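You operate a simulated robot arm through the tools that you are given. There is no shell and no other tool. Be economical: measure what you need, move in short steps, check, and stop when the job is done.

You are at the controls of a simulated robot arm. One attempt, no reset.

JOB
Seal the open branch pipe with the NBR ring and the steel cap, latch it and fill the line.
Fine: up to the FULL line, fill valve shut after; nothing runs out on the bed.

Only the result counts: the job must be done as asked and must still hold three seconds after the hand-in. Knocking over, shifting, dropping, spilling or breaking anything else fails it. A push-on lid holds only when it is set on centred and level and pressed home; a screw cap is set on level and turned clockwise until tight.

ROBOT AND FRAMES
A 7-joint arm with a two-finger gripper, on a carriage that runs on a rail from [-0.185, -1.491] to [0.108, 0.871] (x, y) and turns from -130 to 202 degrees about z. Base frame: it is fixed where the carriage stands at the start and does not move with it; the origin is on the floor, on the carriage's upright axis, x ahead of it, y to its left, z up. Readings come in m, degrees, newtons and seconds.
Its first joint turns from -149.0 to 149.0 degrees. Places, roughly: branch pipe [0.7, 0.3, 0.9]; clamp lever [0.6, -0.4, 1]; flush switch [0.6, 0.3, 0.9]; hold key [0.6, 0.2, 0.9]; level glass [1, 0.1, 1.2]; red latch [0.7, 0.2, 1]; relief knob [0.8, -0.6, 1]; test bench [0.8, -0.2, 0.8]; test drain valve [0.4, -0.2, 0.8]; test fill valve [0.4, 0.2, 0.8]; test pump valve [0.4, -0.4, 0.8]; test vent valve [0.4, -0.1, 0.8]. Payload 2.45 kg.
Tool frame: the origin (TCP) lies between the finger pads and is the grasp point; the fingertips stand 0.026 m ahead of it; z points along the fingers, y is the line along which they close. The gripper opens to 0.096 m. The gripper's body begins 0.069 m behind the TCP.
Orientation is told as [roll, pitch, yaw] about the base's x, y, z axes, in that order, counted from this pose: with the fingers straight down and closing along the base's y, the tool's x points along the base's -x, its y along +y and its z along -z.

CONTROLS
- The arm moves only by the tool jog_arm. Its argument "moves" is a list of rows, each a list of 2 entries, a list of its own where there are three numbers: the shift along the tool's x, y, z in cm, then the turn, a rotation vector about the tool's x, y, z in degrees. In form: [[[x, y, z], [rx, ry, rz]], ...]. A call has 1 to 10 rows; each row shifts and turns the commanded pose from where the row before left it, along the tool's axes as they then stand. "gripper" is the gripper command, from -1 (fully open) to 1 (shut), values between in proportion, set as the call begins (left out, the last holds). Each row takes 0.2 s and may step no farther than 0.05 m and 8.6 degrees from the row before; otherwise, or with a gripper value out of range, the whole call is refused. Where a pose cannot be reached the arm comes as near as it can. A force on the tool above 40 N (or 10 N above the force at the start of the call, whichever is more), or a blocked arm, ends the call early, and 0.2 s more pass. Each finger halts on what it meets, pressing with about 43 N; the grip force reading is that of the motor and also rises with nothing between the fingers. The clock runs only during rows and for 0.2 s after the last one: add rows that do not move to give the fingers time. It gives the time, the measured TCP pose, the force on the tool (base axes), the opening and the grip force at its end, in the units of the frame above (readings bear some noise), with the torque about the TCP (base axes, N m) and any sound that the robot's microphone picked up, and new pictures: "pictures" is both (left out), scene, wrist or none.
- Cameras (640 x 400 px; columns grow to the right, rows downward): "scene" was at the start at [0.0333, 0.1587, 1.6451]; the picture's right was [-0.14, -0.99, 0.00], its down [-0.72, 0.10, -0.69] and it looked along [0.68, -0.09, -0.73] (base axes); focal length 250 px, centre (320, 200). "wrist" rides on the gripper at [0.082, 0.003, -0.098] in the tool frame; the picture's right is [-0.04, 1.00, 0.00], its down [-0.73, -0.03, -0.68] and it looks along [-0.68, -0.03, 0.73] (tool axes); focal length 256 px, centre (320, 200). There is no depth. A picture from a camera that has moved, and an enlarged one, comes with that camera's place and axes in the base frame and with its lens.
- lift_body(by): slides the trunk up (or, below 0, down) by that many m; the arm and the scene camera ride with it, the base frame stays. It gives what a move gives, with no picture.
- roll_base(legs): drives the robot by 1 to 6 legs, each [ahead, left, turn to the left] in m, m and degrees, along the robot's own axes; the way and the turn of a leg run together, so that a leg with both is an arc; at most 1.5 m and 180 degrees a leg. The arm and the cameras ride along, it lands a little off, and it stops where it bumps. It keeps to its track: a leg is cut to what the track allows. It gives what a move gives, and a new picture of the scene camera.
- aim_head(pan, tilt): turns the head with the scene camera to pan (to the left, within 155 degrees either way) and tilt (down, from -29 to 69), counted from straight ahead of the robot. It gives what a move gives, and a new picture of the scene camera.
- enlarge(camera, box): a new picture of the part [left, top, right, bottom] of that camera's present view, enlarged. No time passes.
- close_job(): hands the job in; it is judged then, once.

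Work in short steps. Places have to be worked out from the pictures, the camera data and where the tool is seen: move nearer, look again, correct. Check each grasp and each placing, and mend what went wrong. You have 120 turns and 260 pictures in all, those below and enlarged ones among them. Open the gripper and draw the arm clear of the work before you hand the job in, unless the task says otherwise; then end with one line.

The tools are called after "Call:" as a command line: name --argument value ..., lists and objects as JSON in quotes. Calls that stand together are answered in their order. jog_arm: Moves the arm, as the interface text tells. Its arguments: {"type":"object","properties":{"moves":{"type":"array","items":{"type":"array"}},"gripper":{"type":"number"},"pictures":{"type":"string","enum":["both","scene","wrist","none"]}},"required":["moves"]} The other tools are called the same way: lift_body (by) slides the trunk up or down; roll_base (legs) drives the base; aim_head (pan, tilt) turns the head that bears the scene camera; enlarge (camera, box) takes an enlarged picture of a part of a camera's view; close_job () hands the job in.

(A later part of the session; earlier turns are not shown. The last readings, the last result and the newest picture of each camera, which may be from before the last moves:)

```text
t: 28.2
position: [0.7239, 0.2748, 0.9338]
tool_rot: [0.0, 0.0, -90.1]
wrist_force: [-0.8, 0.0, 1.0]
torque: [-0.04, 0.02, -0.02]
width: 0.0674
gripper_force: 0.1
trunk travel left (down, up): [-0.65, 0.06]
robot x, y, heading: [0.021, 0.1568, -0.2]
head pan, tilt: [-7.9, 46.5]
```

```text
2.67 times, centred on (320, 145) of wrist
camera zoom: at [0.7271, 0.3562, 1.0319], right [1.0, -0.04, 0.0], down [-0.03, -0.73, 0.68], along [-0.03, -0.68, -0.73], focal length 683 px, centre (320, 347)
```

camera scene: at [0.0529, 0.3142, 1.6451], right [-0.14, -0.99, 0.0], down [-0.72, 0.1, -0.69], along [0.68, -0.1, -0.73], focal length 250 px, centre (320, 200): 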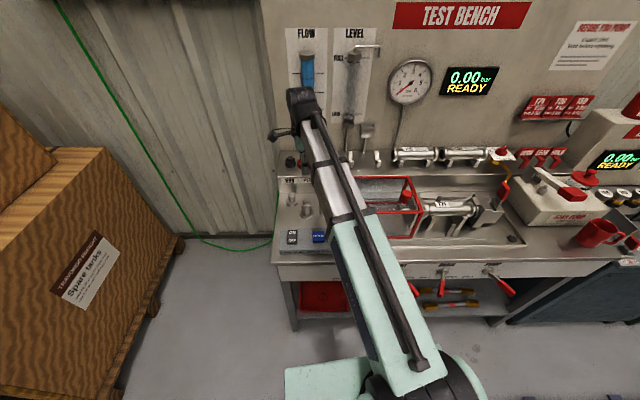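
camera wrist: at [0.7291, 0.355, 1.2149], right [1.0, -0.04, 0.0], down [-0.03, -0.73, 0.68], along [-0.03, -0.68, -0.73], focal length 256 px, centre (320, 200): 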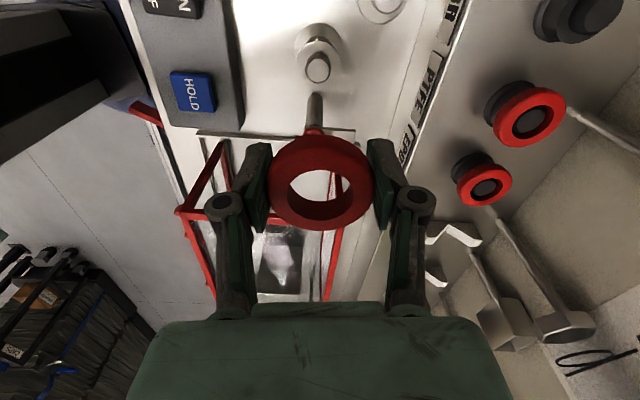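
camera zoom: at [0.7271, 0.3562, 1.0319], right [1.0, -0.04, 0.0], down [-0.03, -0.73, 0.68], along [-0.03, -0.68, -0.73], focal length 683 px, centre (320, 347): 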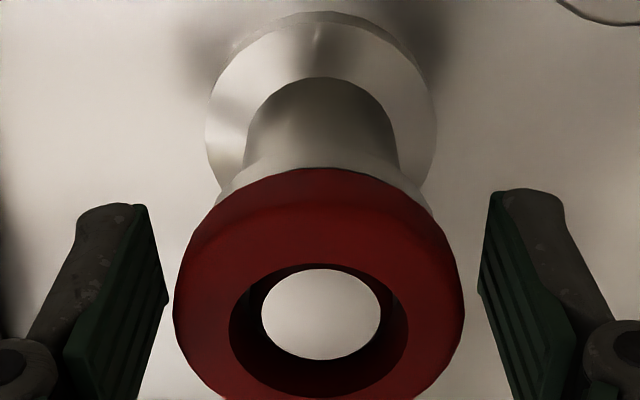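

The ring dropped flush on the flange, concentric with the spigot. I rise, turn back to yaw 0 and go above the cap.

Call:
jog_arm --moves '[[[0, 0, -3], [0, 0, 0]], [[0, 0, -4], [0, 0, 0]], [[0, 0, -4], [0, 0, 0]], [[0, 0, -4], [0, 0, -8.5]], [[0, 0, 0], [0, 0, -8.5]], [[0, 0, 0], [0, 0, -8.5]], [[0, 0, 0], [0, 0, -8.5]], [[0, 0, 0], [0, 0, -8.5]], [[0, 0, 0], [0, 0, -8.5]], [[0, 0, 0], [0, 0, -8.5]]]' --pictures "none"

Call:
jog_arm --moves '[[[0, 0, 0], [0, 0, -8.5]], [[0, 0, 0], [0, 0, -8.5]], [[0, 0, 0], [0, 0, -8.5]], [[0, 0, 0], [0, 0, -5]], [[-3.6, 3, 0], [0, 0, 0]], [[-3.6, 2.5, 0], [0, 0, 0]], [[0, 0, 0], [0, 0, 0]]]' --pictures "wrist"

Call:
enlarge --camera "wrist" --box '[240, 40, 400, 140]'

```text
t: 30.4
position: [0.7239, 0.2765, 1.0861]
tool_rot: [0.0, 0.0, -30.4]
wrist_force: [0.6, 0.1, 1.1]
torque: [-0.01, 0.01, 0.02]
width: 0.0673
gripper_force: 0.1
trunk travel left (down, up): [-0.65, 0.06]
robot x, y, heading: [0.0197, 0.1567, 0.0]
head pan, tilt: [-7.9, 46.5]
```

```text
t: 32.0
position: [0.7962, 0.3305, 1.0817]
tool_rot: [0.0, -0.1, -0.2]
wrist_force: [0.1, -0.5, -0.5]
torque: [-0.01, 0.01, 0.02]
width: 0.0671
gripper_force: 0.0
trunk travel left (down, up): [-0.65, 0.06]
robot x, y, heading: [0.0221, 0.1548, -0.2]
head pan, tilt: [-7.9, 46.5]
camera wrist: at [0.714, 0.3345, 1.1805], right [0.04, 1.0, 0.0], down [0.73, -0.03, 0.68], along [0.68, -0.03, -0.73], focal length 256 px, centre (320, 200)
```

wrist: 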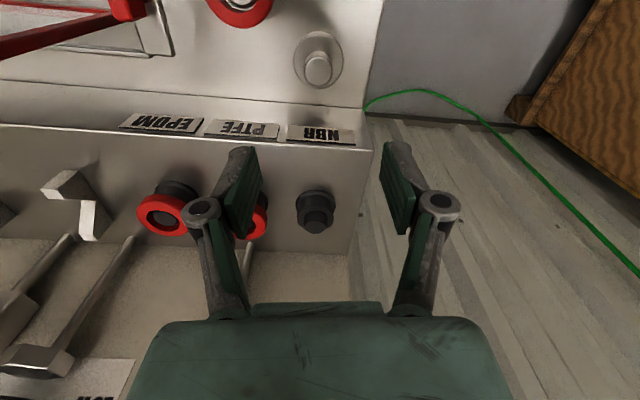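

```text
4.00 times, centred on (320, 90) of wrist
camera zoom: at [0.714, 0.3345, 1.1805], right [0.04, 1.0, 0.0], down [0.73, -0.03, 0.68], along [0.68, -0.03, -0.73], focal length 1024 px, centre (320, 640)
```

zoom: 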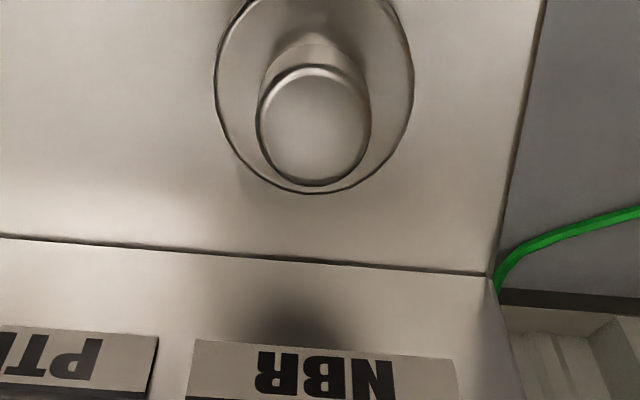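

Cap knob confirmed at (0.795, 0.329), disc top ≈0.87. I descend to z≈0.902 (tips ≈0.876) with 48 mm opening.

Call:
jog_arm --moves '[[[0.1, -0.1, 4.5], [0, 0, 0]], [[0, 0, 4.5], [0, 0, 0]], [[0, 0, 4.5], [0, 0, 0]], [[0, 0, 2], [0, 0, 0]], [[0, 0, 0], [0, 0, 0]]]' --gripper 0 --pictures "none"

Call:
enlarge --camera "wrist" --box '[200, 70, 440, 220]'

```text
t: 33.2
position: [0.7956, 0.3281, 0.93]
tool_rot: [0.1, 0.0, -0.1]
wrist_force: [0.2, 0.5, 0.3]
torque: [-0.01, 0.02, -0.03]
width: 0.0479
gripper_force: 0.1
trunk travel left (down, up): [-0.65, 0.06]
robot x, y, heading: [0.0169, 0.1549, 0.1]
head pan, tilt: [-7.9, 46.5]
```

```text
2.67 times, centred on (320, 145) of wrist
camera zoom: at [0.7135, 0.3312, 1.0265], right [0.04, 1.0, 0.0], down [0.73, -0.03, 0.68], along [0.68, -0.03, -0.73], focal length 683 px, centre (320, 347)
```

zoom: 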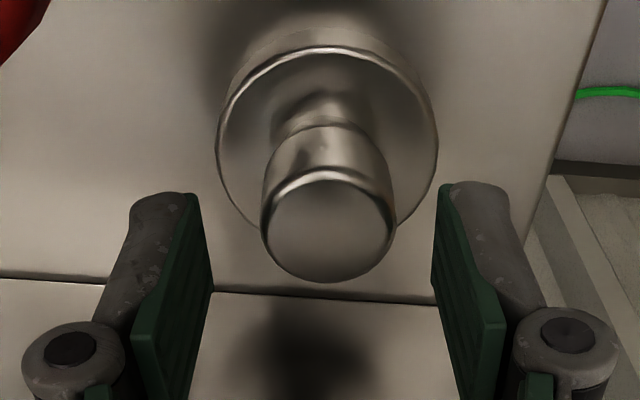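

Shift 1.5 mm to +y and descend 2.8 cm, then close.

Call:
jog_arm --moves '[[[0.05, 0.15, 1.5], [0, 0, 0]], [[0, 0, 1.3], [0, 0, 0]], [[0, 0, 0], [0, 0, 0]]]' --pictures "none"

Call:
jog_arm --moves '[[[0, 0, 0], [0, 0, 0]], [[0, 0, 0], [0, 0, 0]], [[0, 0, 0], [0, 0, 0]]]' --gripper 1 --pictures "none"

Call:
enlarge --camera "wrist" --box '[200, 70, 440, 220]'

```text
t: 34.0
position: [0.7955, 0.3315, 0.9022]
tool_rot: [0.1, 0.0, -0.1]
wrist_force: [-0.1, 0.1, 1.0]
torque: [-0.01, 0.01, -0.03]
width: 0.0482
gripper_force: 0.1
trunk travel left (down, up): [-0.65, 0.06]
robot x, y, heading: [0.0149, 0.1548, 0.0]
head pan, tilt: [-7.9, 46.5]
```

```text
t: 34.8
position: [0.7947, 0.3313, 0.9018]
tool_rot: [0.1, 0.1, -0.1]
wrist_force: [0.8, -0.8, 2.4]
torque: [0.01, 0.0, 0.01]
width: 0.0263
gripper_force: 43.0
trunk travel left (down, up): [-0.65, 0.06]
robot x, y, heading: [0.018, 0.1596, -0.1]
head pan, tilt: [-7.9, 46.5]
```

```text
2.67 times, centred on (320, 145) of wrist
camera zoom: at [0.7127, 0.3335, 0.9995], right [0.04, 1.0, 0.0], down [0.73, -0.03, 0.68], along [0.68, -0.03, -0.73], focal length 683 px, centre (320, 347)
```

zoom: 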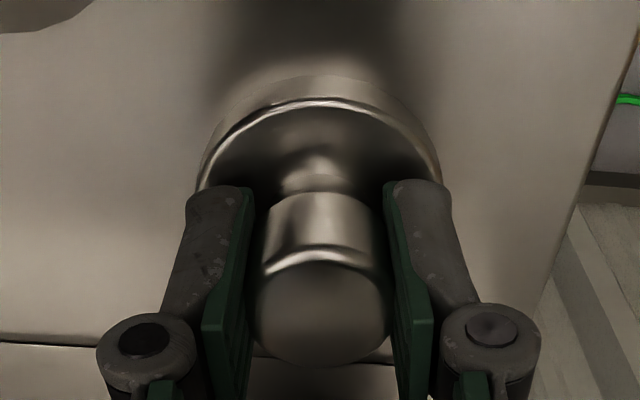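

Knob gripped (26 mm). I lift 4 cm and check it hangs level.

Call:
jog_arm --moves '[[[0, 0, -1], [0, 0, 0]], [[0, 0, -4], [0, 0, 0]], [[0, 0, -5], [0, 0, 0]], [[0, 0, -5], [0, 0, 0]], [[0, 0, -3], [0, 0, 0]], [[0, 0, 0], [0, 0, 0]]]' --pictures "wrist"

Call:
enlarge --camera "wrist" --box '[200, 70, 440, 220]'

```text
t: 36.2
position: [0.7937, 0.3321, 1.0828]
tool_rot: [-0.1, 0.0, -0.1]
wrist_force: [-0.6, 0.0, -1.0]
torque: [0.05, 0.02, -0.01]
width: 0.0262
gripper_force: 43.3
trunk travel left (down, up): [-0.65, 0.06]
robot x, y, heading: [0.0199, 0.1581, -0.1]
head pan, tilt: [-7.9, 46.5]
camera wrist: at [0.7117, 0.3358, 1.1799], right [0.04, 1.0, 0.0], down [0.73, -0.03, 0.68], along [0.68, -0.03, -0.73], focal length 256 px, centre (320, 200)
```

wrist: 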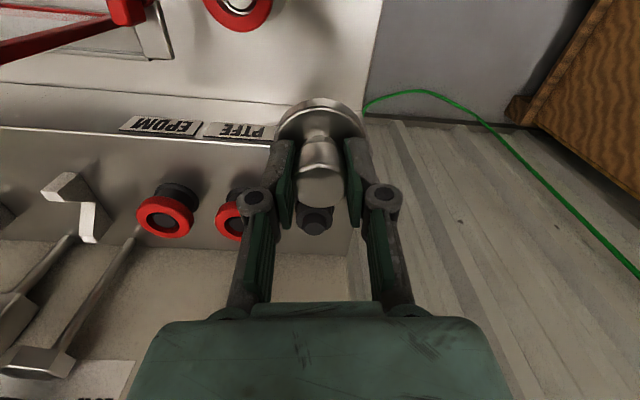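

```text
2.67 times, centred on (320, 145) of wrist
camera zoom: at [0.7117, 0.3358, 1.1799], right [0.04, 1.0, 0.0], down [0.73, -0.03, 0.68], along [0.68, -0.03, -0.73], focal length 683 px, centre (320, 347)
```

zoom: 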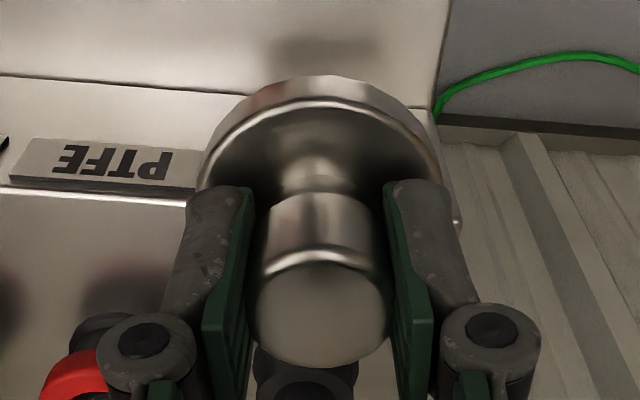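

Cap hangs level. I carry it over the branch and turn to yaw −90°.

Call:
jog_arm --moves '[[[3.5, -2.9, 0], [0, 0, 0]], [[3.45, -2.85, 0], [0, 0, 0]], [[0, 0, 0], [0, 0, 8.5]], [[0, 0, 0], [0, 0, 8.5]], [[0, 0, 0], [0, 0, 8.5]], [[0, 0, 0], [0, 0, 8.5]], [[0, 0, 0], [0, 0, 8.5]], [[0, 0, 0], [0, 0, 8.5]], [[0, 0, 0], [0, 0, 8.5]], [[0, 0, 0], [0, 0, 8.5]]]' --pictures "none"

Call:
jog_arm --moves '[[[0, 0, 0], [0, 0, 8.5]], [[0, 0, 0], [0, 0, 8.5]], [[0, 0, 0], [0, 0, 5]], [[0, 0, 2], [0, 0, 0]], [[0, 0, 0], [0, 0, 0]]]' --pictures "wrist"

Call:
enlarge --camera "wrist" --box '[200, 30, 440, 180]'

```text
t: 38.4
position: [0.7254, 0.2735, 1.0816]
tool_rot: [0.0, 0.1, -68.2]
wrist_force: [0.4, 0.2, -0.1]
torque: [0.0, -0.01, 0.01]
width: 0.0262
gripper_force: 43.0
trunk travel left (down, up): [-0.65, 0.06]
robot x, y, heading: [0.0176, 0.1519, 0.0]
head pan, tilt: [-7.9, 46.5]
```

```text
t: 39.6
position: [0.7257, 0.2715, 1.0612]
tool_rot: [0.0, 0.0, -90.2]
wrist_force: [-0.4, -0.6, -1.2]
torque: [0.03, -0.02, 0.03]
width: 0.026
gripper_force: 43.0
trunk travel left (down, up): [-0.65, 0.06]
robot x, y, heading: [0.0176, 0.1529, -0.1]
head pan, tilt: [-7.9, 46.5]
camera wrist: at [0.7281, 0.3539, 1.1587], right [1.0, -0.04, 0.0], down [-0.03, -0.73, 0.68], along [-0.03, -0.68, -0.73], focal length 256 px, centre (320, 200)
```

wrist: 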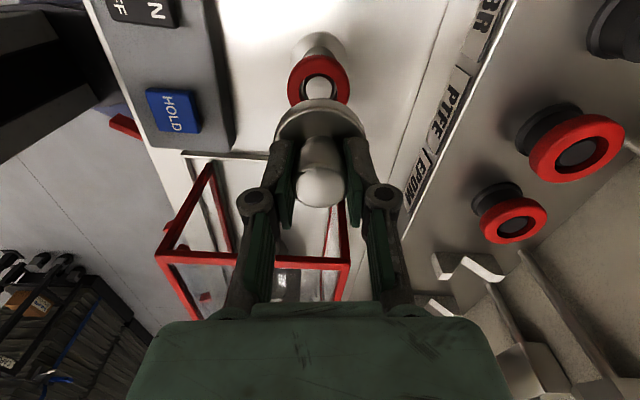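

```text
2.67 times, centred on (320, 105) of wrist
camera zoom: at [0.7281, 0.3539, 1.1587], right [1.0, -0.04, 0.0], down [-0.03, -0.73, 0.68], along [-0.03, -0.68, -0.73], focal length 683 px, centre (320, 453)
```

zoom: 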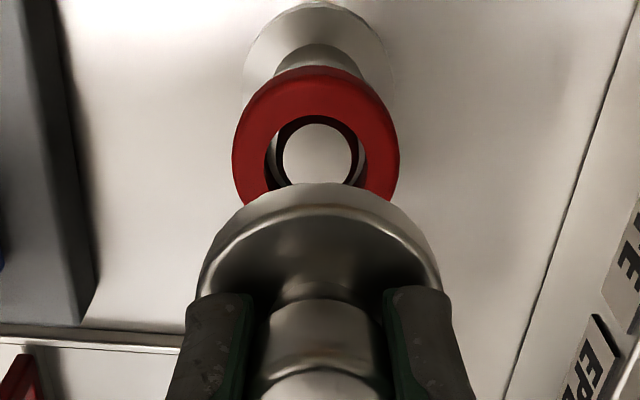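

The ring is ~1 mm to −x and ~2.5 mm to +y of the cap axis. I correct and go down to just above it.

Call:
jog_arm --moves '[[[0.25, -0.11, 2], [0, 0, 0]], [[0, 0, 2], [0, 0, 0]], [[0, 0, 0], [0, 0, 0]], [[0, 0, 0], [0, 0, 0]]]' --pictures "none"

Call:
enlarge --camera "wrist" --box '[200, 30, 440, 180]'

```text
t: 40.6
position: [0.7237, 0.2764, 1.0238]
tool_rot: [0.0, 0.1, -90.1]
wrist_force: [1.1, 0.2, -1.6]
torque: [0.01, 0.01, -0.02]
width: 0.0261
gripper_force: 43.2
trunk travel left (down, up): [-0.65, 0.06]
robot x, y, heading: [0.0177, 0.1538, 0.0]
head pan, tilt: [-7.9, 46.5]
```

```text
2.67 times, centred on (320, 105) of wrist
camera zoom: at [0.7266, 0.3566, 1.1194], right [1.0, -0.04, 0.0], down [-0.03, -0.73, 0.68], along [-0.03, -0.68, -0.73], focal length 683 px, centre (320, 453)
```

zoom: 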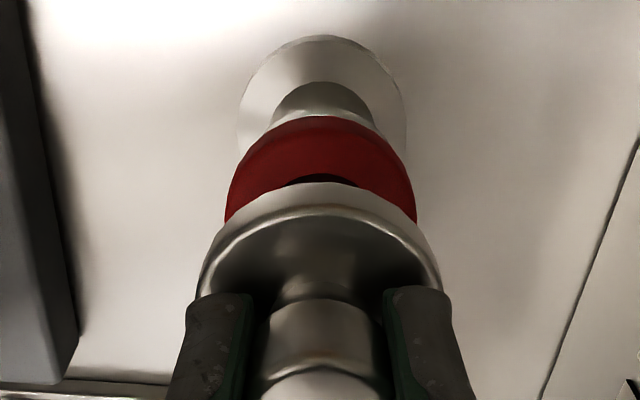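

Aligned in both axes within a millimetre. I descend to z≈0.987, then slowly.

Call:
jog_arm --moves '[[[0, 0, 2], [0, 0, 0]], [[0, 0, 1.2], [0, 0, 0]], [[0, 0, 0], [0, 0, 0]]]' --pictures "none"

Call:
enlarge --camera "wrist" --box '[200, 50, 440, 200]'

```text
t: 41.4
position: [0.7235, 0.2747, 0.9914]
tool_rot: [0.0, 0.0, -90.2]
wrist_force: [0.8, 0.0, -1.3]
torque: [0.0, 0.02, 0.0]
width: 0.026
gripper_force: 43.3
trunk travel left (down, up): [-0.65, 0.06]
robot x, y, heading: [0.0192, 0.1561, -0.1]
head pan, tilt: [-7.9, 46.5]
```

```text
2.67 times, centred on (320, 125) of wrist
camera zoom: at [0.7265, 0.3559, 1.0878], right [1.0, -0.04, 0.0], down [-0.03, -0.73, 0.68], along [-0.03, -0.68, -0.73], focal length 683 px, centre (320, 400)
```

zoom: 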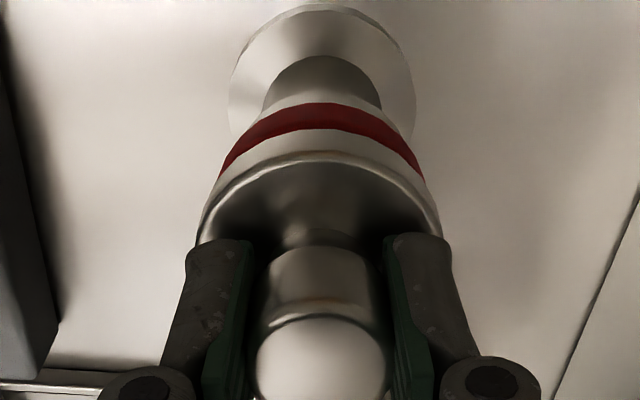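

Cap is a few mm above the ring; I go down in 2–3 mm steps watching the force.

Call:
jog_arm --moves '[[[0, 0, 0.4], [0, 0, 0]], [[0, 0, 0.3], [0, 0, 0]], [[0, 0, 0.3], [0, 0, 0]], [[0, 0, 0], [0, 0, 0]]]' --pictures "none"

Call:
enlarge --camera "wrist" --box '[200, 50, 440, 200]'

```text
t: 42.4
position: [0.7238, 0.2752, 0.9824]
tool_rot: [0.1, 0.1, -90.1]
wrist_force: [2.0, 0.6, 19.0]
torque: [-0.12, 0.07, 0.02]
width: 0.0261
gripper_force: 42.7
trunk travel left (down, up): [-0.65, 0.06]
robot x, y, heading: [0.0181, 0.1531, -0.0]
head pan, tilt: [-7.9, 46.5]
```

```text
2.67 times, centred on (320, 125) of wrist
camera zoom: at [0.7263, 0.3569, 1.0794], right [1.0, -0.04, 0.0], down [-0.03, -0.73, 0.68], along [-0.03, -0.68, -0.73], focal length 683 px, centre (320, 400)
```

zoom: 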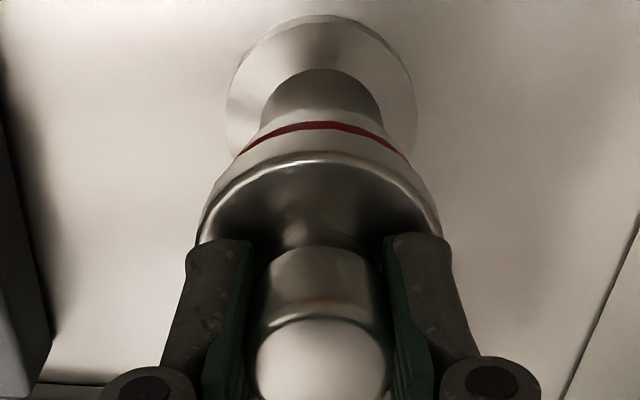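

Contact at 19 N, level and centred. I press a little further to seat it home.

Call:
jog_arm --moves '[[[0, 0, 0.2], [0, 0, 0]], [[0, 0, 0.2], [0, 0, 0]], [[0, 0, 0], [0, 0, 0]]]' --pictures "none"

Call:
enlarge --camera "wrist" --box '[200, 50, 440, 200]'

```text
t: 43.2
position: [0.7242, 0.2756, 0.9776]
tool_rot: [0.2, -0.1, -90.1]
wrist_force: [11.8, 1.8, 35.0]
torque: [-0.04, -0.08, 0.0]
width: 0.0257
gripper_force: 43.0
trunk travel left (down, up): [-0.65, 0.06]
robot x, y, heading: [0.0205, 0.1565, -0.1]
head pan, tilt: [-7.9, 46.5]
```

```text
2.67 times, centred on (320, 125) of wrist
camera zoom: at [0.7259, 0.3568, 1.0752], right [1.0, -0.04, 0.0], down [-0.03, -0.73, 0.68], along [-0.03, -0.68, -0.73], focal length 683 px, centre (320, 400)
```

zoom: 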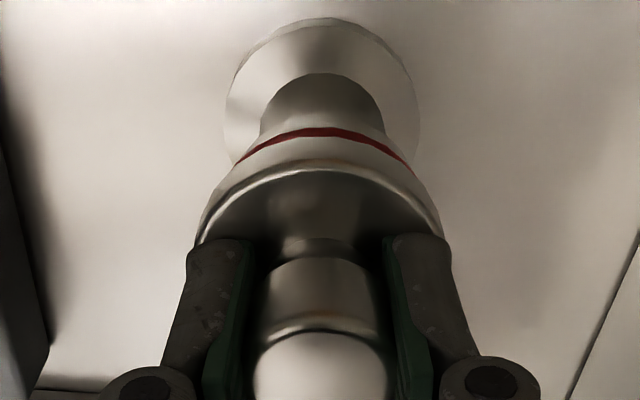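

Seated against the flange (35 N, knob slid slightly in the grip). I relieve the force, open, and look at the seat.

Call:
jog_arm --moves '[[[0, 0, -0.3], [0, 0, 0]], [[0, 0, 0], [0, 0, 0]]]' --pictures "none"

Call:
jog_arm --moves '[[[0, 0, 0], [0, 0, 0]], [[0, 0, 0], [0, 0, 0]]]' --gripper 0 --pictures "none"

Call:
jog_arm --moves '[[[0, 0, -2], [0, 0, 0]], [[0, 0, -4], [0, 0, 0]], [[0, 0, -4], [0, 0, 0]], [[0, 0, 0], [0, 0, 0]]]' --pictures "both"

Call:
enlarge --camera "wrist" --box '[200, 20, 440, 170]'

```text
t: 43.8
position: [0.7231, 0.2756, 0.9777]
tool_rot: [-0.1, 0.0, -90.2]
wrist_force: [5.0, 0.1, 8.8]
torque: [0.1, -0.22, -0.04]
width: 0.0262
gripper_force: 42.7
trunk travel left (down, up): [-0.65, 0.06]
robot x, y, heading: [0.0176, 0.1541, 0.2]
head pan, tilt: [-7.9, 46.5]
```

```text
t: 44.4
position: [0.7244, 0.2757, 0.9786]
tool_rot: [0.0, 0.0, -90.0]
wrist_force: [-0.1, 0.1, -0.5]
torque: [0.02, 0.01, 0.0]
width: 0.048
gripper_force: 0.1
trunk travel left (down, up): [-0.65, 0.06]
robot x, y, heading: [0.0184, 0.1568, -0.2]
head pan, tilt: [-7.9, 46.5]
```

```text
t: 45.4
position: [0.7261, 0.2757, 1.0797]
tool_rot: [0.0, -0.1, -90.1]
wrist_force: [-0.6, 0.5, -0.2]
torque: [-0.03, 0.02, 0.02]
width: 0.0483
gripper_force: 0.0
trunk travel left (down, up): [-0.65, 0.06]
robot x, y, heading: [0.0179, 0.156, -0.1]
head pan, tilt: [-7.9, 46.5]
camera scene: at [0.0527, 0.3142, 1.6451], right [-0.14, -0.99, 0.0], down [-0.72, 0.1, -0.69], along [0.68, -0.1, -0.73], focal length 250 px, centre (320, 200)
camera wrist: at [0.7275, 0.3574, 1.1773], right [1.0, -0.04, 0.0], down [-0.03, -0.73, 0.68], along [-0.03, -0.68, -0.73], focal length 256 px, centre (320, 200)
```

scene: 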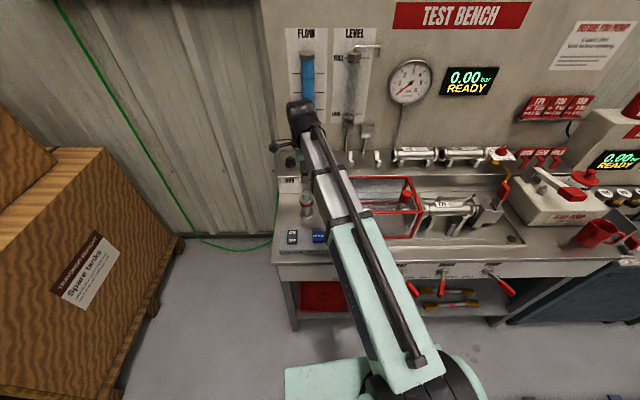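
wrist: 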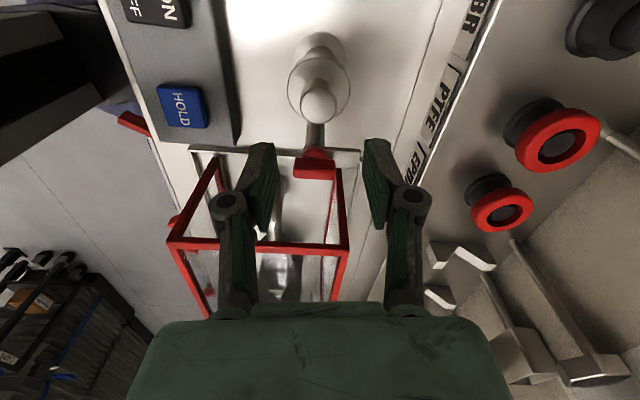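

```text
2.67 times, centred on (320, 95) of wrist
camera zoom: at [0.7275, 0.3574, 1.1773], right [1.0, -0.04, 0.0], down [-0.03, -0.73, 0.68], along [-0.03, -0.68, -0.73], focal length 683 px, centre (320, 480)
```

zoom: 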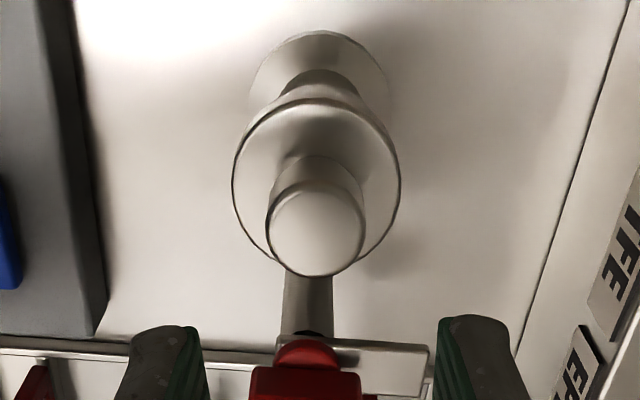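

Cap sits level on the ring with no gap. Now I look at the latch closely.

Call:
enlarge --camera "wrist" --box '[250, 110, 410, 210]'

Call:
enlarge --camera "scene" --box '[270, 170, 350, 220]'

```text
4.00 times, centred on (330, 160) of wrist
camera zoom: at [0.7275, 0.3574, 1.1773], right [1.0, -0.04, 0.0], down [-0.03, -0.73, 0.68], along [-0.03, -0.68, -0.73], focal length 1024 px, centre (280, 360)
```

zoom: 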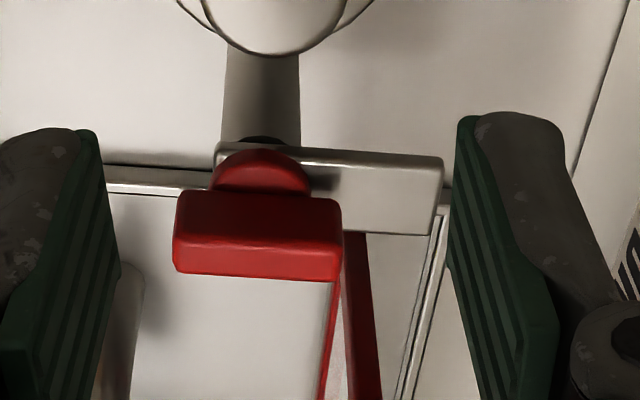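

```text
8.00 times, centred on (310, 195) of scene
camera zoom: at [0.0527, 0.3142, 1.6451], right [-0.14, -0.99, 0.0], down [-0.72, 0.1, -0.69], along [0.68, -0.1, -0.73], focal length 2004 px, centre (400, 240)
```

zoom: 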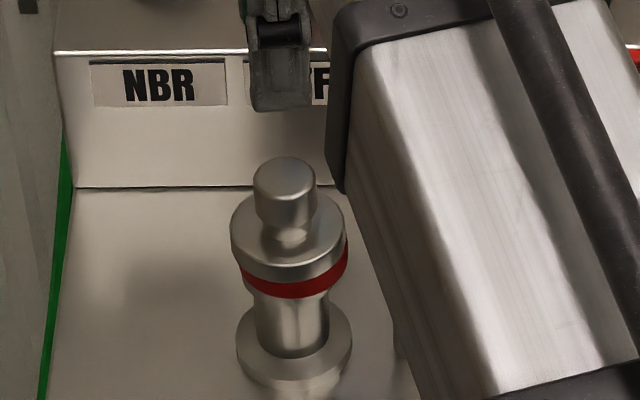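

The cap sits level on the ring. Latch pivot ≈(0.716, 0.211), plate top ≈0.962 pointing +x, block handle to ≈0.987 along x; it must turn +90° so the plate swings over the cap disc. I go over it at yaw 0.

Call:
jog_arm --moves '[[[0, 0, 0], [0, 0, -8.5]], [[0, 0, 0], [0, 0, -8.5]], [[0, 0, 0], [0, 0, -8.5]], [[0, 0, 0], [0, 0, -8.5]], [[0, 0, 0], [0, 0, -8.5]], [[0, 0, 0], [0, 0, -8.5]], [[0, 0, 0], [0, 0, -8.5]], [[0, 0, 0], [0, 0, -8.5]], [[0, 0, 0], [0, 0, -8.5]], [[0, 0, 0], [0, 0, -8.5]]]' --gripper 0.42 --pictures "none"

Call:
jog_arm --moves '[[[0, 0, 0], [0, 0, -5]], [[0.8, -3.2, 0], [0, 0, 0]], [[0, -3.2, 0], [0, 0, 0]], [[0, 0, 0], [0, 0, 0]]]' --pictures "both"

Call:
enlarge --camera "wrist" --box '[200, 20, 440, 170]'

```text
t: 47.6
position: [0.7233, 0.2751, 1.0784]
tool_rot: [-0.1, 0.0, -4.9]
wrist_force: [0.1, -0.6, 0.1]
torque: [0.0, 0.02, 0.0]
width: 0.0277
gripper_force: 0.0
trunk travel left (down, up): [-0.65, 0.06]
robot x, y, heading: [0.0177, 0.1538, -0.2]
head pan, tilt: [-7.9, 46.5]
```

```text
t: 48.6
position: [0.7157, 0.212, 1.0787]
tool_rot: [0.0, 0.0, 0.0]
wrist_force: [0.5, 0.1, 0.1]
torque: [0.0, 0.02, 0.01]
width: 0.028
gripper_force: 0.0
trunk travel left (down, up): [-0.65, 0.06]
robot x, y, heading: [0.018, 0.1557, 0.1]
head pan, tilt: [-7.9, 46.5]
camera scene: at [0.0529, 0.3141, 1.6451], right [-0.14, -0.99, 0.0], down [-0.72, 0.1, -0.69], along [0.68, -0.1, -0.73], focal length 250 px, centre (320, 200)
camera wrist: at [0.6331, 0.2147, 1.1761], right [0.04, 1.0, 0.0], down [0.73, -0.03, 0.68], along [0.68, -0.03, -0.73], focal length 256 px, centre (320, 200)
```

scene: 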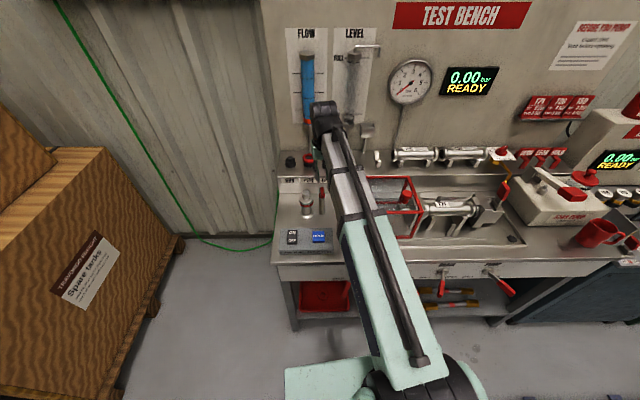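
wrist: 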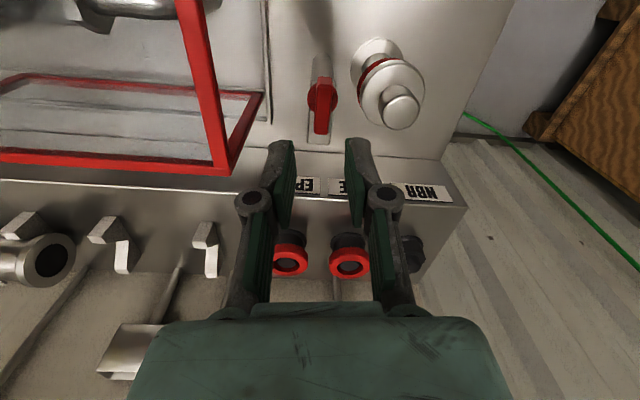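

```text
2.67 times, centred on (320, 95) of wrist
camera zoom: at [0.6331, 0.2147, 1.1761], right [0.04, 1.0, 0.0], down [0.73, -0.03, 0.68], along [0.68, -0.03, -0.73], focal length 683 px, centre (320, 480)
```

zoom: 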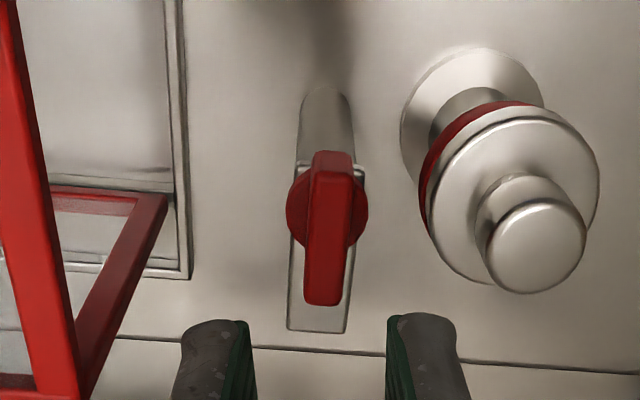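

Block centre at ≈(0.716, 0.214), long axis along x. Shift 2 mm to +y and descend to z≈0.995.

Call:
jog_arm --moves '[[[0, 0.2, 4.5], [0, 0, 0]], [[0, 0, 2.5], [0, 0, 0]], [[0, 0, 1], [0, 0, 0]], [[0, 0, 0], [0, 0, 0]]]' --pictures "none"

Call:
enlarge --camera "wrist" --box '[200, 60, 440, 210]'

```text
t: 49.6
position: [0.7165, 0.2149, 0.9986]
tool_rot: [0.0, 0.0, -0.1]
wrist_force: [-0.9, 0.2, -0.1]
torque: [0.0, 0.01, 0.02]
width: 0.0278
gripper_force: 0.0
trunk travel left (down, up): [-0.65, 0.06]
robot x, y, heading: [0.0195, 0.154, -0.2]
head pan, tilt: [-7.9, 46.5]
```

```text
2.67 times, centred on (320, 135) of wrist
camera zoom: at [0.6334, 0.2181, 1.0964], right [0.04, 1.0, 0.0], down [0.73, -0.03, 0.68], along [0.68, -0.03, -0.73], focal length 683 px, centre (320, 373)
```

zoom: 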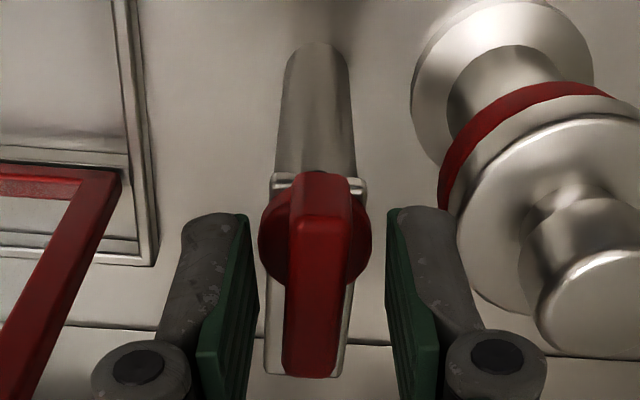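

Well centred. I lower 4 mm and close on the block.

Call:
jog_arm --moves '[[[0, 0, 0.4], [0, 0, 0]], [[0, 0, 0], [0, 0, 0]]]' --pictures "none"

Call:
jog_arm --moves '[[[0, 0, 0], [0, 0, 0]], [[0, 0, 0], [0, 0, 0]], [[0, 0, 0], [0, 0, 0]]]' --gripper 1 --pictures "none"

Call:
enlarge --camera "wrist" --box '[200, 60, 440, 210]'

```text
t: 50.2
position: [0.7152, 0.2147, 0.9948]
tool_rot: [0.0, 0.1, -0.1]
wrist_force: [0.2, -0.2, -0.2]
torque: [0.02, 0.01, -0.02]
width: 0.0275
gripper_force: 0.0
trunk travel left (down, up): [-0.65, 0.06]
robot x, y, heading: [0.0167, 0.1511, -0.2]
head pan, tilt: [-7.9, 46.5]
```

```text
t: 51.0
position: [0.7157, 0.2138, 0.9953]
tool_rot: [0.0, 0.0, 0.0]
wrist_force: [-1.6, -6.3, 1.3]
torque: [-0.18, 0.07, -0.01]
width: 0.0116
gripper_force: 38.6
trunk travel left (down, up): [-0.65, 0.06]
robot x, y, heading: [0.0211, 0.1555, -0.1]
head pan, tilt: [-7.9, 46.5]
```

```text
2.67 times, centred on (320, 135) of wrist
camera zoom: at [0.6338, 0.217, 1.0929], right [0.04, 1.0, 0.0], down [0.73, -0.03, 0.68], along [0.68, -0.03, -0.73], focal length 683 px, centre (320, 373)
```

zoom: 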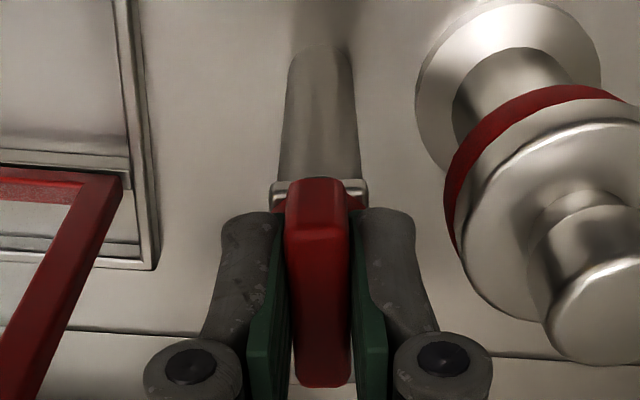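

Block gripped (11.6 mm). I turn 25° counterclockwise and check force and picture.

Call:
jog_arm --moves '[[[0, -0.08, 0], [0, 0, -5]], [[0, 0, 0], [0, 0, -8]], [[0, 0, 0], [0, 0, -8]], [[0, 0, 0], [0, 0, -4]], [[0, 0, 0], [0, 0, 0]]]' --pictures "wrist"

```text
t: 52.2
position: [0.7166, 0.2132, 0.9956]
tool_rot: [0.0, 0.0, 25.0]
wrist_force: [-0.3, 0.5, 4.8]
torque: [-0.19, 0.43, 0.01]
width: 0.0118
gripper_force: 38.5
trunk travel left (down, up): [-0.65, 0.06]
robot x, y, heading: [0.0161, 0.1592, -0.2]
head pan, tilt: [-7.9, 46.5]
camera wrist: at [0.6401, 0.1815, 1.0929], right [-0.39, 0.92, 0.0], down [0.68, 0.28, 0.68], along [0.63, 0.26, -0.73], focal length 256 px, centre (320, 200)
```

wrist: 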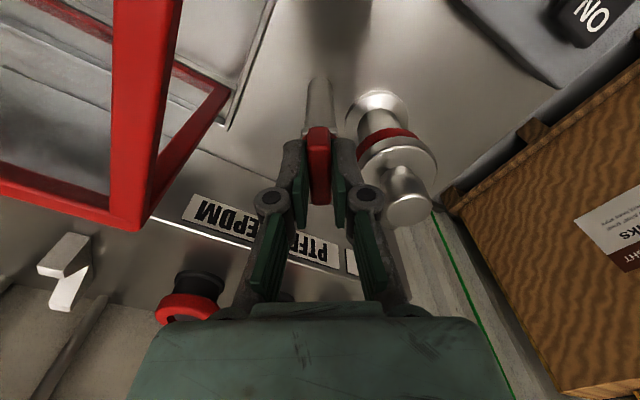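

Turning freely. Continue another 28°.

Call:
jog_arm --moves '[[[0, 0, 0], [0, 0, -7]], [[0, 0, 0], [0, 0, -7]], [[0, 0, 0], [0, 0, -7]], [[0, 0, 0], [0, 0, -7]], [[0, 0, 0], [0, 0, 0]]]' --pictures "wrist"

```text
t: 53.4
position: [0.7164, 0.2127, 0.9963]
tool_rot: [-0.1, 0.0, 53.0]
wrist_force: [6.8, -2.3, 11.1]
torque: [-0.37, 0.03, 0.0]
width: 0.0119
gripper_force: 38.5
trunk travel left (down, up): [-0.65, 0.06]
robot x, y, heading: [0.0162, 0.1559, -0.3]
head pan, tilt: [-7.9, 46.5]
camera wrist: at [0.6638, 0.1496, 1.0928], right [-0.77, 0.63, 0.0], down [0.46, 0.57, 0.68], along [0.43, 0.53, -0.73], focal length 256 px, centre (320, 200)
```

wrist: 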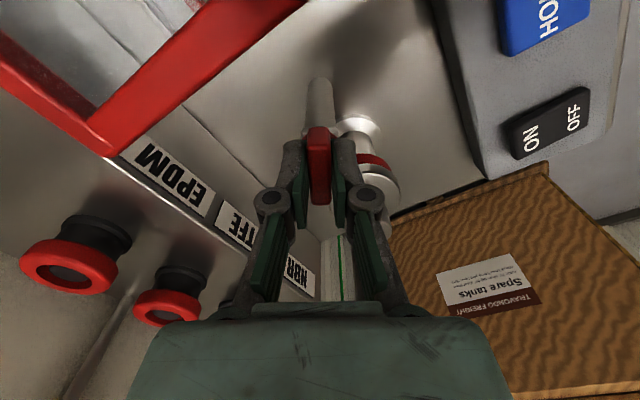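

Slight load (11 N up); still turning. I raise 1 mm and carry on.

Call:
jog_arm --moves '[[[-0.03, -0.04, -0.1], [0, 0, -5]], [[0, 0, 0], [0, 0, -7]], [[0, 0, 0], [0, 0, -7]], [[0, 0, 0], [0, 0, -7]], [[0, 0, 0], [0, 0, 0]]]' --pictures "wrist"

```text
t: 54.6
position: [0.717, 0.2129, 0.9956]
tool_rot: [0.0, 0.0, 79.0]
wrist_force: [6.0, -1.4, 4.0]
torque: [0.63, -0.28, 0.06]
width: 0.0119
gripper_force: 39.0
trunk travel left (down, up): [-0.65, 0.06]
robot x, y, heading: [0.0207, 0.1559, -0.3]
head pan, tilt: [-7.9, 46.5]
camera wrist: at [0.6973, 0.1331, 1.0928], right [-0.97, 0.23, 0.0], down [0.17, 0.71, 0.68], along [0.16, 0.66, -0.73], focal length 256 px, centre (320, 200)
```

wrist: 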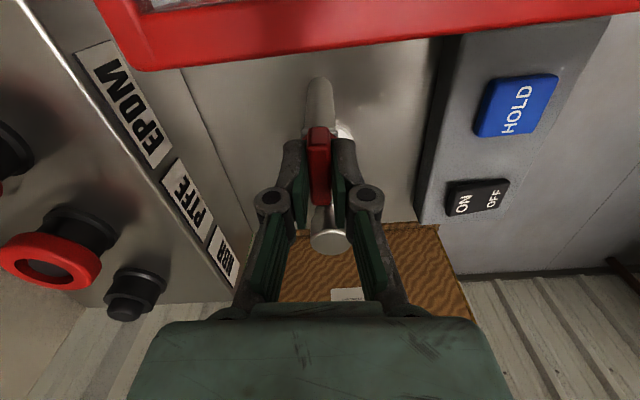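

The latch is nearly over the cap; I turn the rest to ~90°.

Call:
jog_arm --moves '[[[0, 0, 0], [0, 0, -4]], [[0, 0, 0], [0, 0, -4]], [[0, 0, 0], [0, 0, -3]], [[0, 0, 0], [0, 0, 0]]]' --pictures "none"

Call:
enlarge --camera "wrist" --box '[240, 70, 400, 270]'

```text
t: 55.6
position: [0.7156, 0.212, 0.995]
tool_rot: [0.1, 0.0, 89.8]
wrist_force: [8.3, -4.8, 7.1]
torque: [-0.25, -0.16, -1.1]
width: 0.0144
gripper_force: 41.1
trunk travel left (down, up): [-0.65, 0.06]
robot x, y, heading: [0.0193, 0.154, -0.1]
head pan, tilt: [-7.9, 46.5]
```

```text
2.00 times, centred on (320, 170) of wrist
camera zoom: at [0.7126, 0.1305, 1.093], right [-1.0, 0.04, 0.0], down [0.03, 0.73, 0.68], along [0.03, 0.68, -0.73], focal length 512 px, centre (320, 260)
```

zoom: 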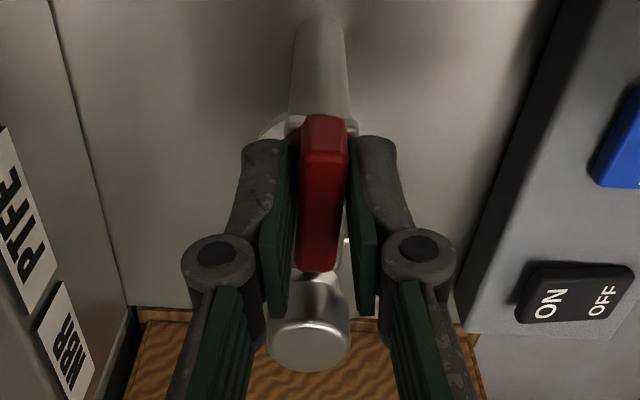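

Torque −1.1 N·m and spreading pads: the latch met its stop. I ease back, open, and rise.

Call:
jog_arm --moves '[[[0, 0, 0], [0, 0, 5]], [[0, 0, 0], [0, 0, 0]]]' --pictures "none"

Call:
jog_arm --moves '[[[0, 0, 0], [0, 0, 0]], [[0, 0, 0], [0, 0, 0]]]' --gripper 0.4 --pictures "none"

Call:
jog_arm --moves '[[[0, 0, -2], [0, 0, 0]], [[0, 0, -4], [0, 0, 0]], [[0, 0, -4], [0, 0, 0]], [[0, 0, -2], [0, 0, 0]], [[0, 0, 0], [0, 0, 0]]]' --pictures "wrist"

Call:
enlarge --camera "wrist" --box '[240, 40, 400, 140]'

```text
t: 56.2
position: [0.7163, 0.2131, 0.9959]
tool_rot: [0.0, 0.0, 84.9]
wrist_force: [8.4, -3.3, 3.8]
torque: [-0.46, -0.1, -0.85]
width: 0.0122
gripper_force: 39.5
trunk travel left (down, up): [-0.65, 0.06]
robot x, y, heading: [0.0208, 0.1557, -0.1]
head pan, tilt: [-7.9, 46.5]
```

```text
t: 56.8
position: [0.7165, 0.2127, 0.9957]
tool_rot: [-0.1, 0.0, 84.9]
wrist_force: [0.5, 0.3, 0.5]
torque: [0.01, 0.05, -0.01]
width: 0.029
gripper_force: 0.1
trunk travel left (down, up): [-0.65, 0.06]
robot x, y, heading: [0.0202, 0.1551, -0.1]
head pan, tilt: [-7.9, 46.5]
```

```text
t: 58.0
position: [0.7169, 0.2131, 1.116]
tool_rot: [0.1, 0.0, 84.9]
wrist_force: [-0.2, -0.1, 0.5]
torque: [0.04, -0.01, 0.0]
width: 0.0289
gripper_force: 0.1
trunk travel left (down, up): [-0.65, 0.06]
robot x, y, heading: [0.0207, 0.1582, -0.1]
head pan, tilt: [-7.9, 46.5]
camera wrist: at [0.7062, 0.1318, 1.2139], right [-0.99, 0.13, 0.0], down [0.09, 0.73, 0.68], along [0.09, 0.67, -0.73], focal length 256 px, centre (320, 200)
```

wrist: 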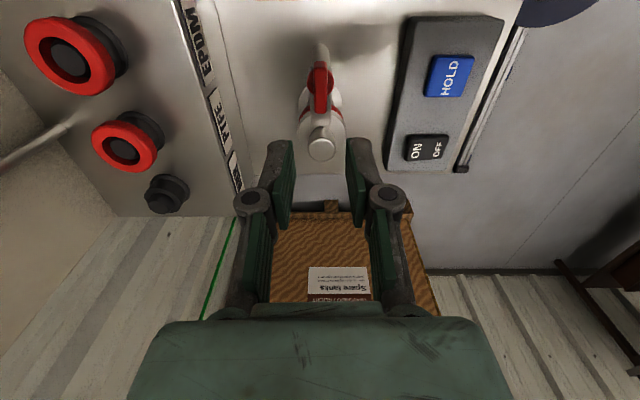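

```text
4.00 times, centred on (320, 90) of wrist
camera zoom: at [0.7062, 0.1318, 1.2139], right [-0.99, 0.13, 0.0], down [0.09, 0.73, 0.68], along [0.09, 0.67, -0.73], focal length 1024 px, centre (320, 640)
```

zoom: 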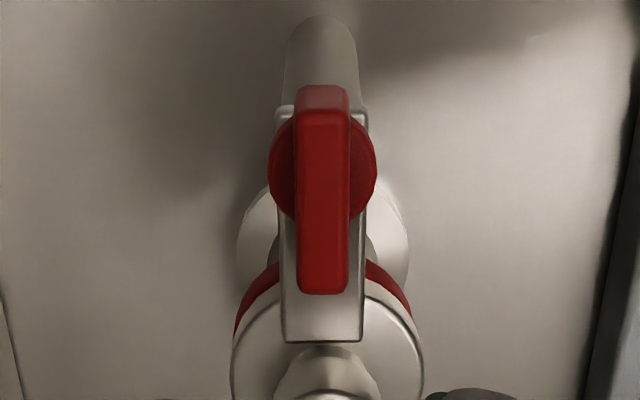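

The latch plate lies over the cap disc: sealed and latched. Now the valves: I retract and turn the arm back, raised, then drive to the right for a view of the valve panel.

Call:
jog_arm --moves '[[[0, 0, -4], [0, 0, 8.5]], [[0, 0, -4], [0, 0, 8.5]], [[0, 0, -4], [0, 0, 8.5]], [[0, 0, 0], [0, 0, 8.5]], [[0, 0, 0], [0, 0, 8.5]], [[0, 0, 0], [0, 0, 8.5]], [[0, 0, 0], [0, 0, 8.5]], [[0, 0, 0], [0, 0, 8.5]], [[0, 0, 0], [0, 0, 8.5]], [[0, 0, 0], [0, 0, 8.4]]]' --gripper 1 --pictures "none"

Call:
roll_base --legs '[[0, -0.5, 0]]'

```text
t: 60.2
position: [0.7172, 0.2136, 1.2364]
tool_rot: [0.0, -0.1, 0.0]
wrist_force: [1.5, 0.3, 0.7]
torque: [-0.04, -0.02, 0.04]
width: 0.0
gripper_force: 28.3
trunk travel left (down, up): [-0.65, 0.06]
robot x, y, heading: [0.0181, 0.1579, -0.1]
head pan, tilt: [-7.9, 46.5]
```

```text
t: 63.1
position: [0.6567, -0.2839, 1.2352]
tool_rot: [-0.1, -0.2, -0.7]
wrist_force: [0.2, -0.2, -0.8]
torque: [0.03, 0.0, 0.04]
width: 0.0004
gripper_force: 28.0
trunk travel left (down, up): [-0.65, 0.06]
robot x, y, heading: [-0.043, -0.331, -1.0]
head pan, tilt: [-7.9, 46.5]
camera scene: at [-0.0057, -0.1749, 1.6451], right [-0.15, -0.99, 0.0], down [-0.72, 0.11, -0.69], along [0.68, -0.1, -0.73], focal length 250 px, centre (320, 200)
```

scene: 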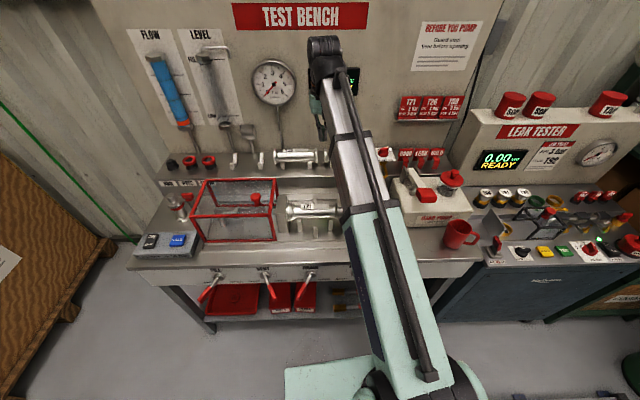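

Call:
enlarge --camera "scene" --box '[180, 240, 380, 340]'

Call:
enlarge --camera "scene" --box '[270, 140, 450, 260]'

```text
3.20 times, centred on (280, 290) of scene
camera zoom: at [-0.0057, -0.1749, 1.6451], right [-0.15, -0.99, 0.0], down [-0.72, 0.11, -0.69], along [0.68, -0.1, -0.73], focal length 802 px, centre (448, -88)
```

zoom: 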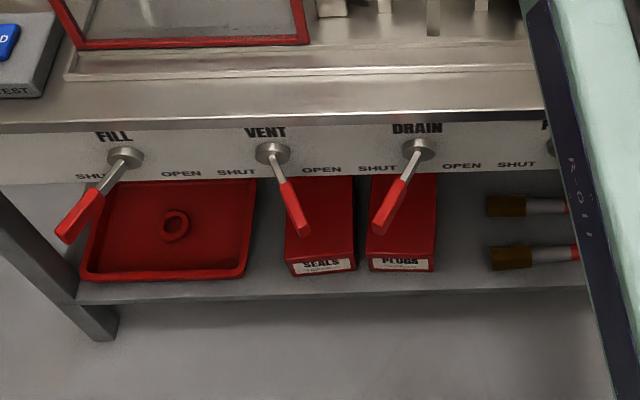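

```text
3.33 times, centred on (360, 200) of scene
camera zoom: at [-0.0057, -0.1749, 1.6451], right [-0.15, -0.99, 0.0], down [-0.72, 0.11, -0.69], along [0.68, -0.1, -0.73], focal length 835 px, centre (187, 200)
```

zoom: 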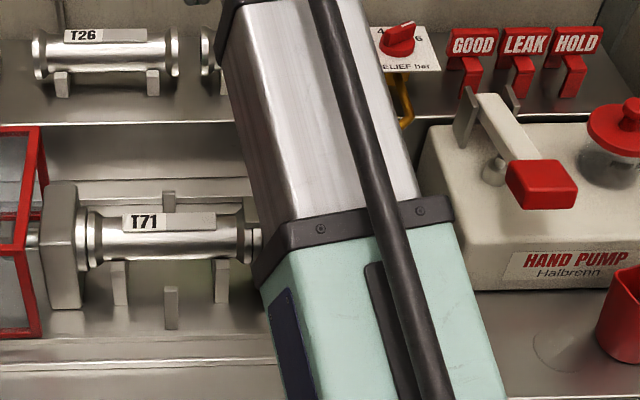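

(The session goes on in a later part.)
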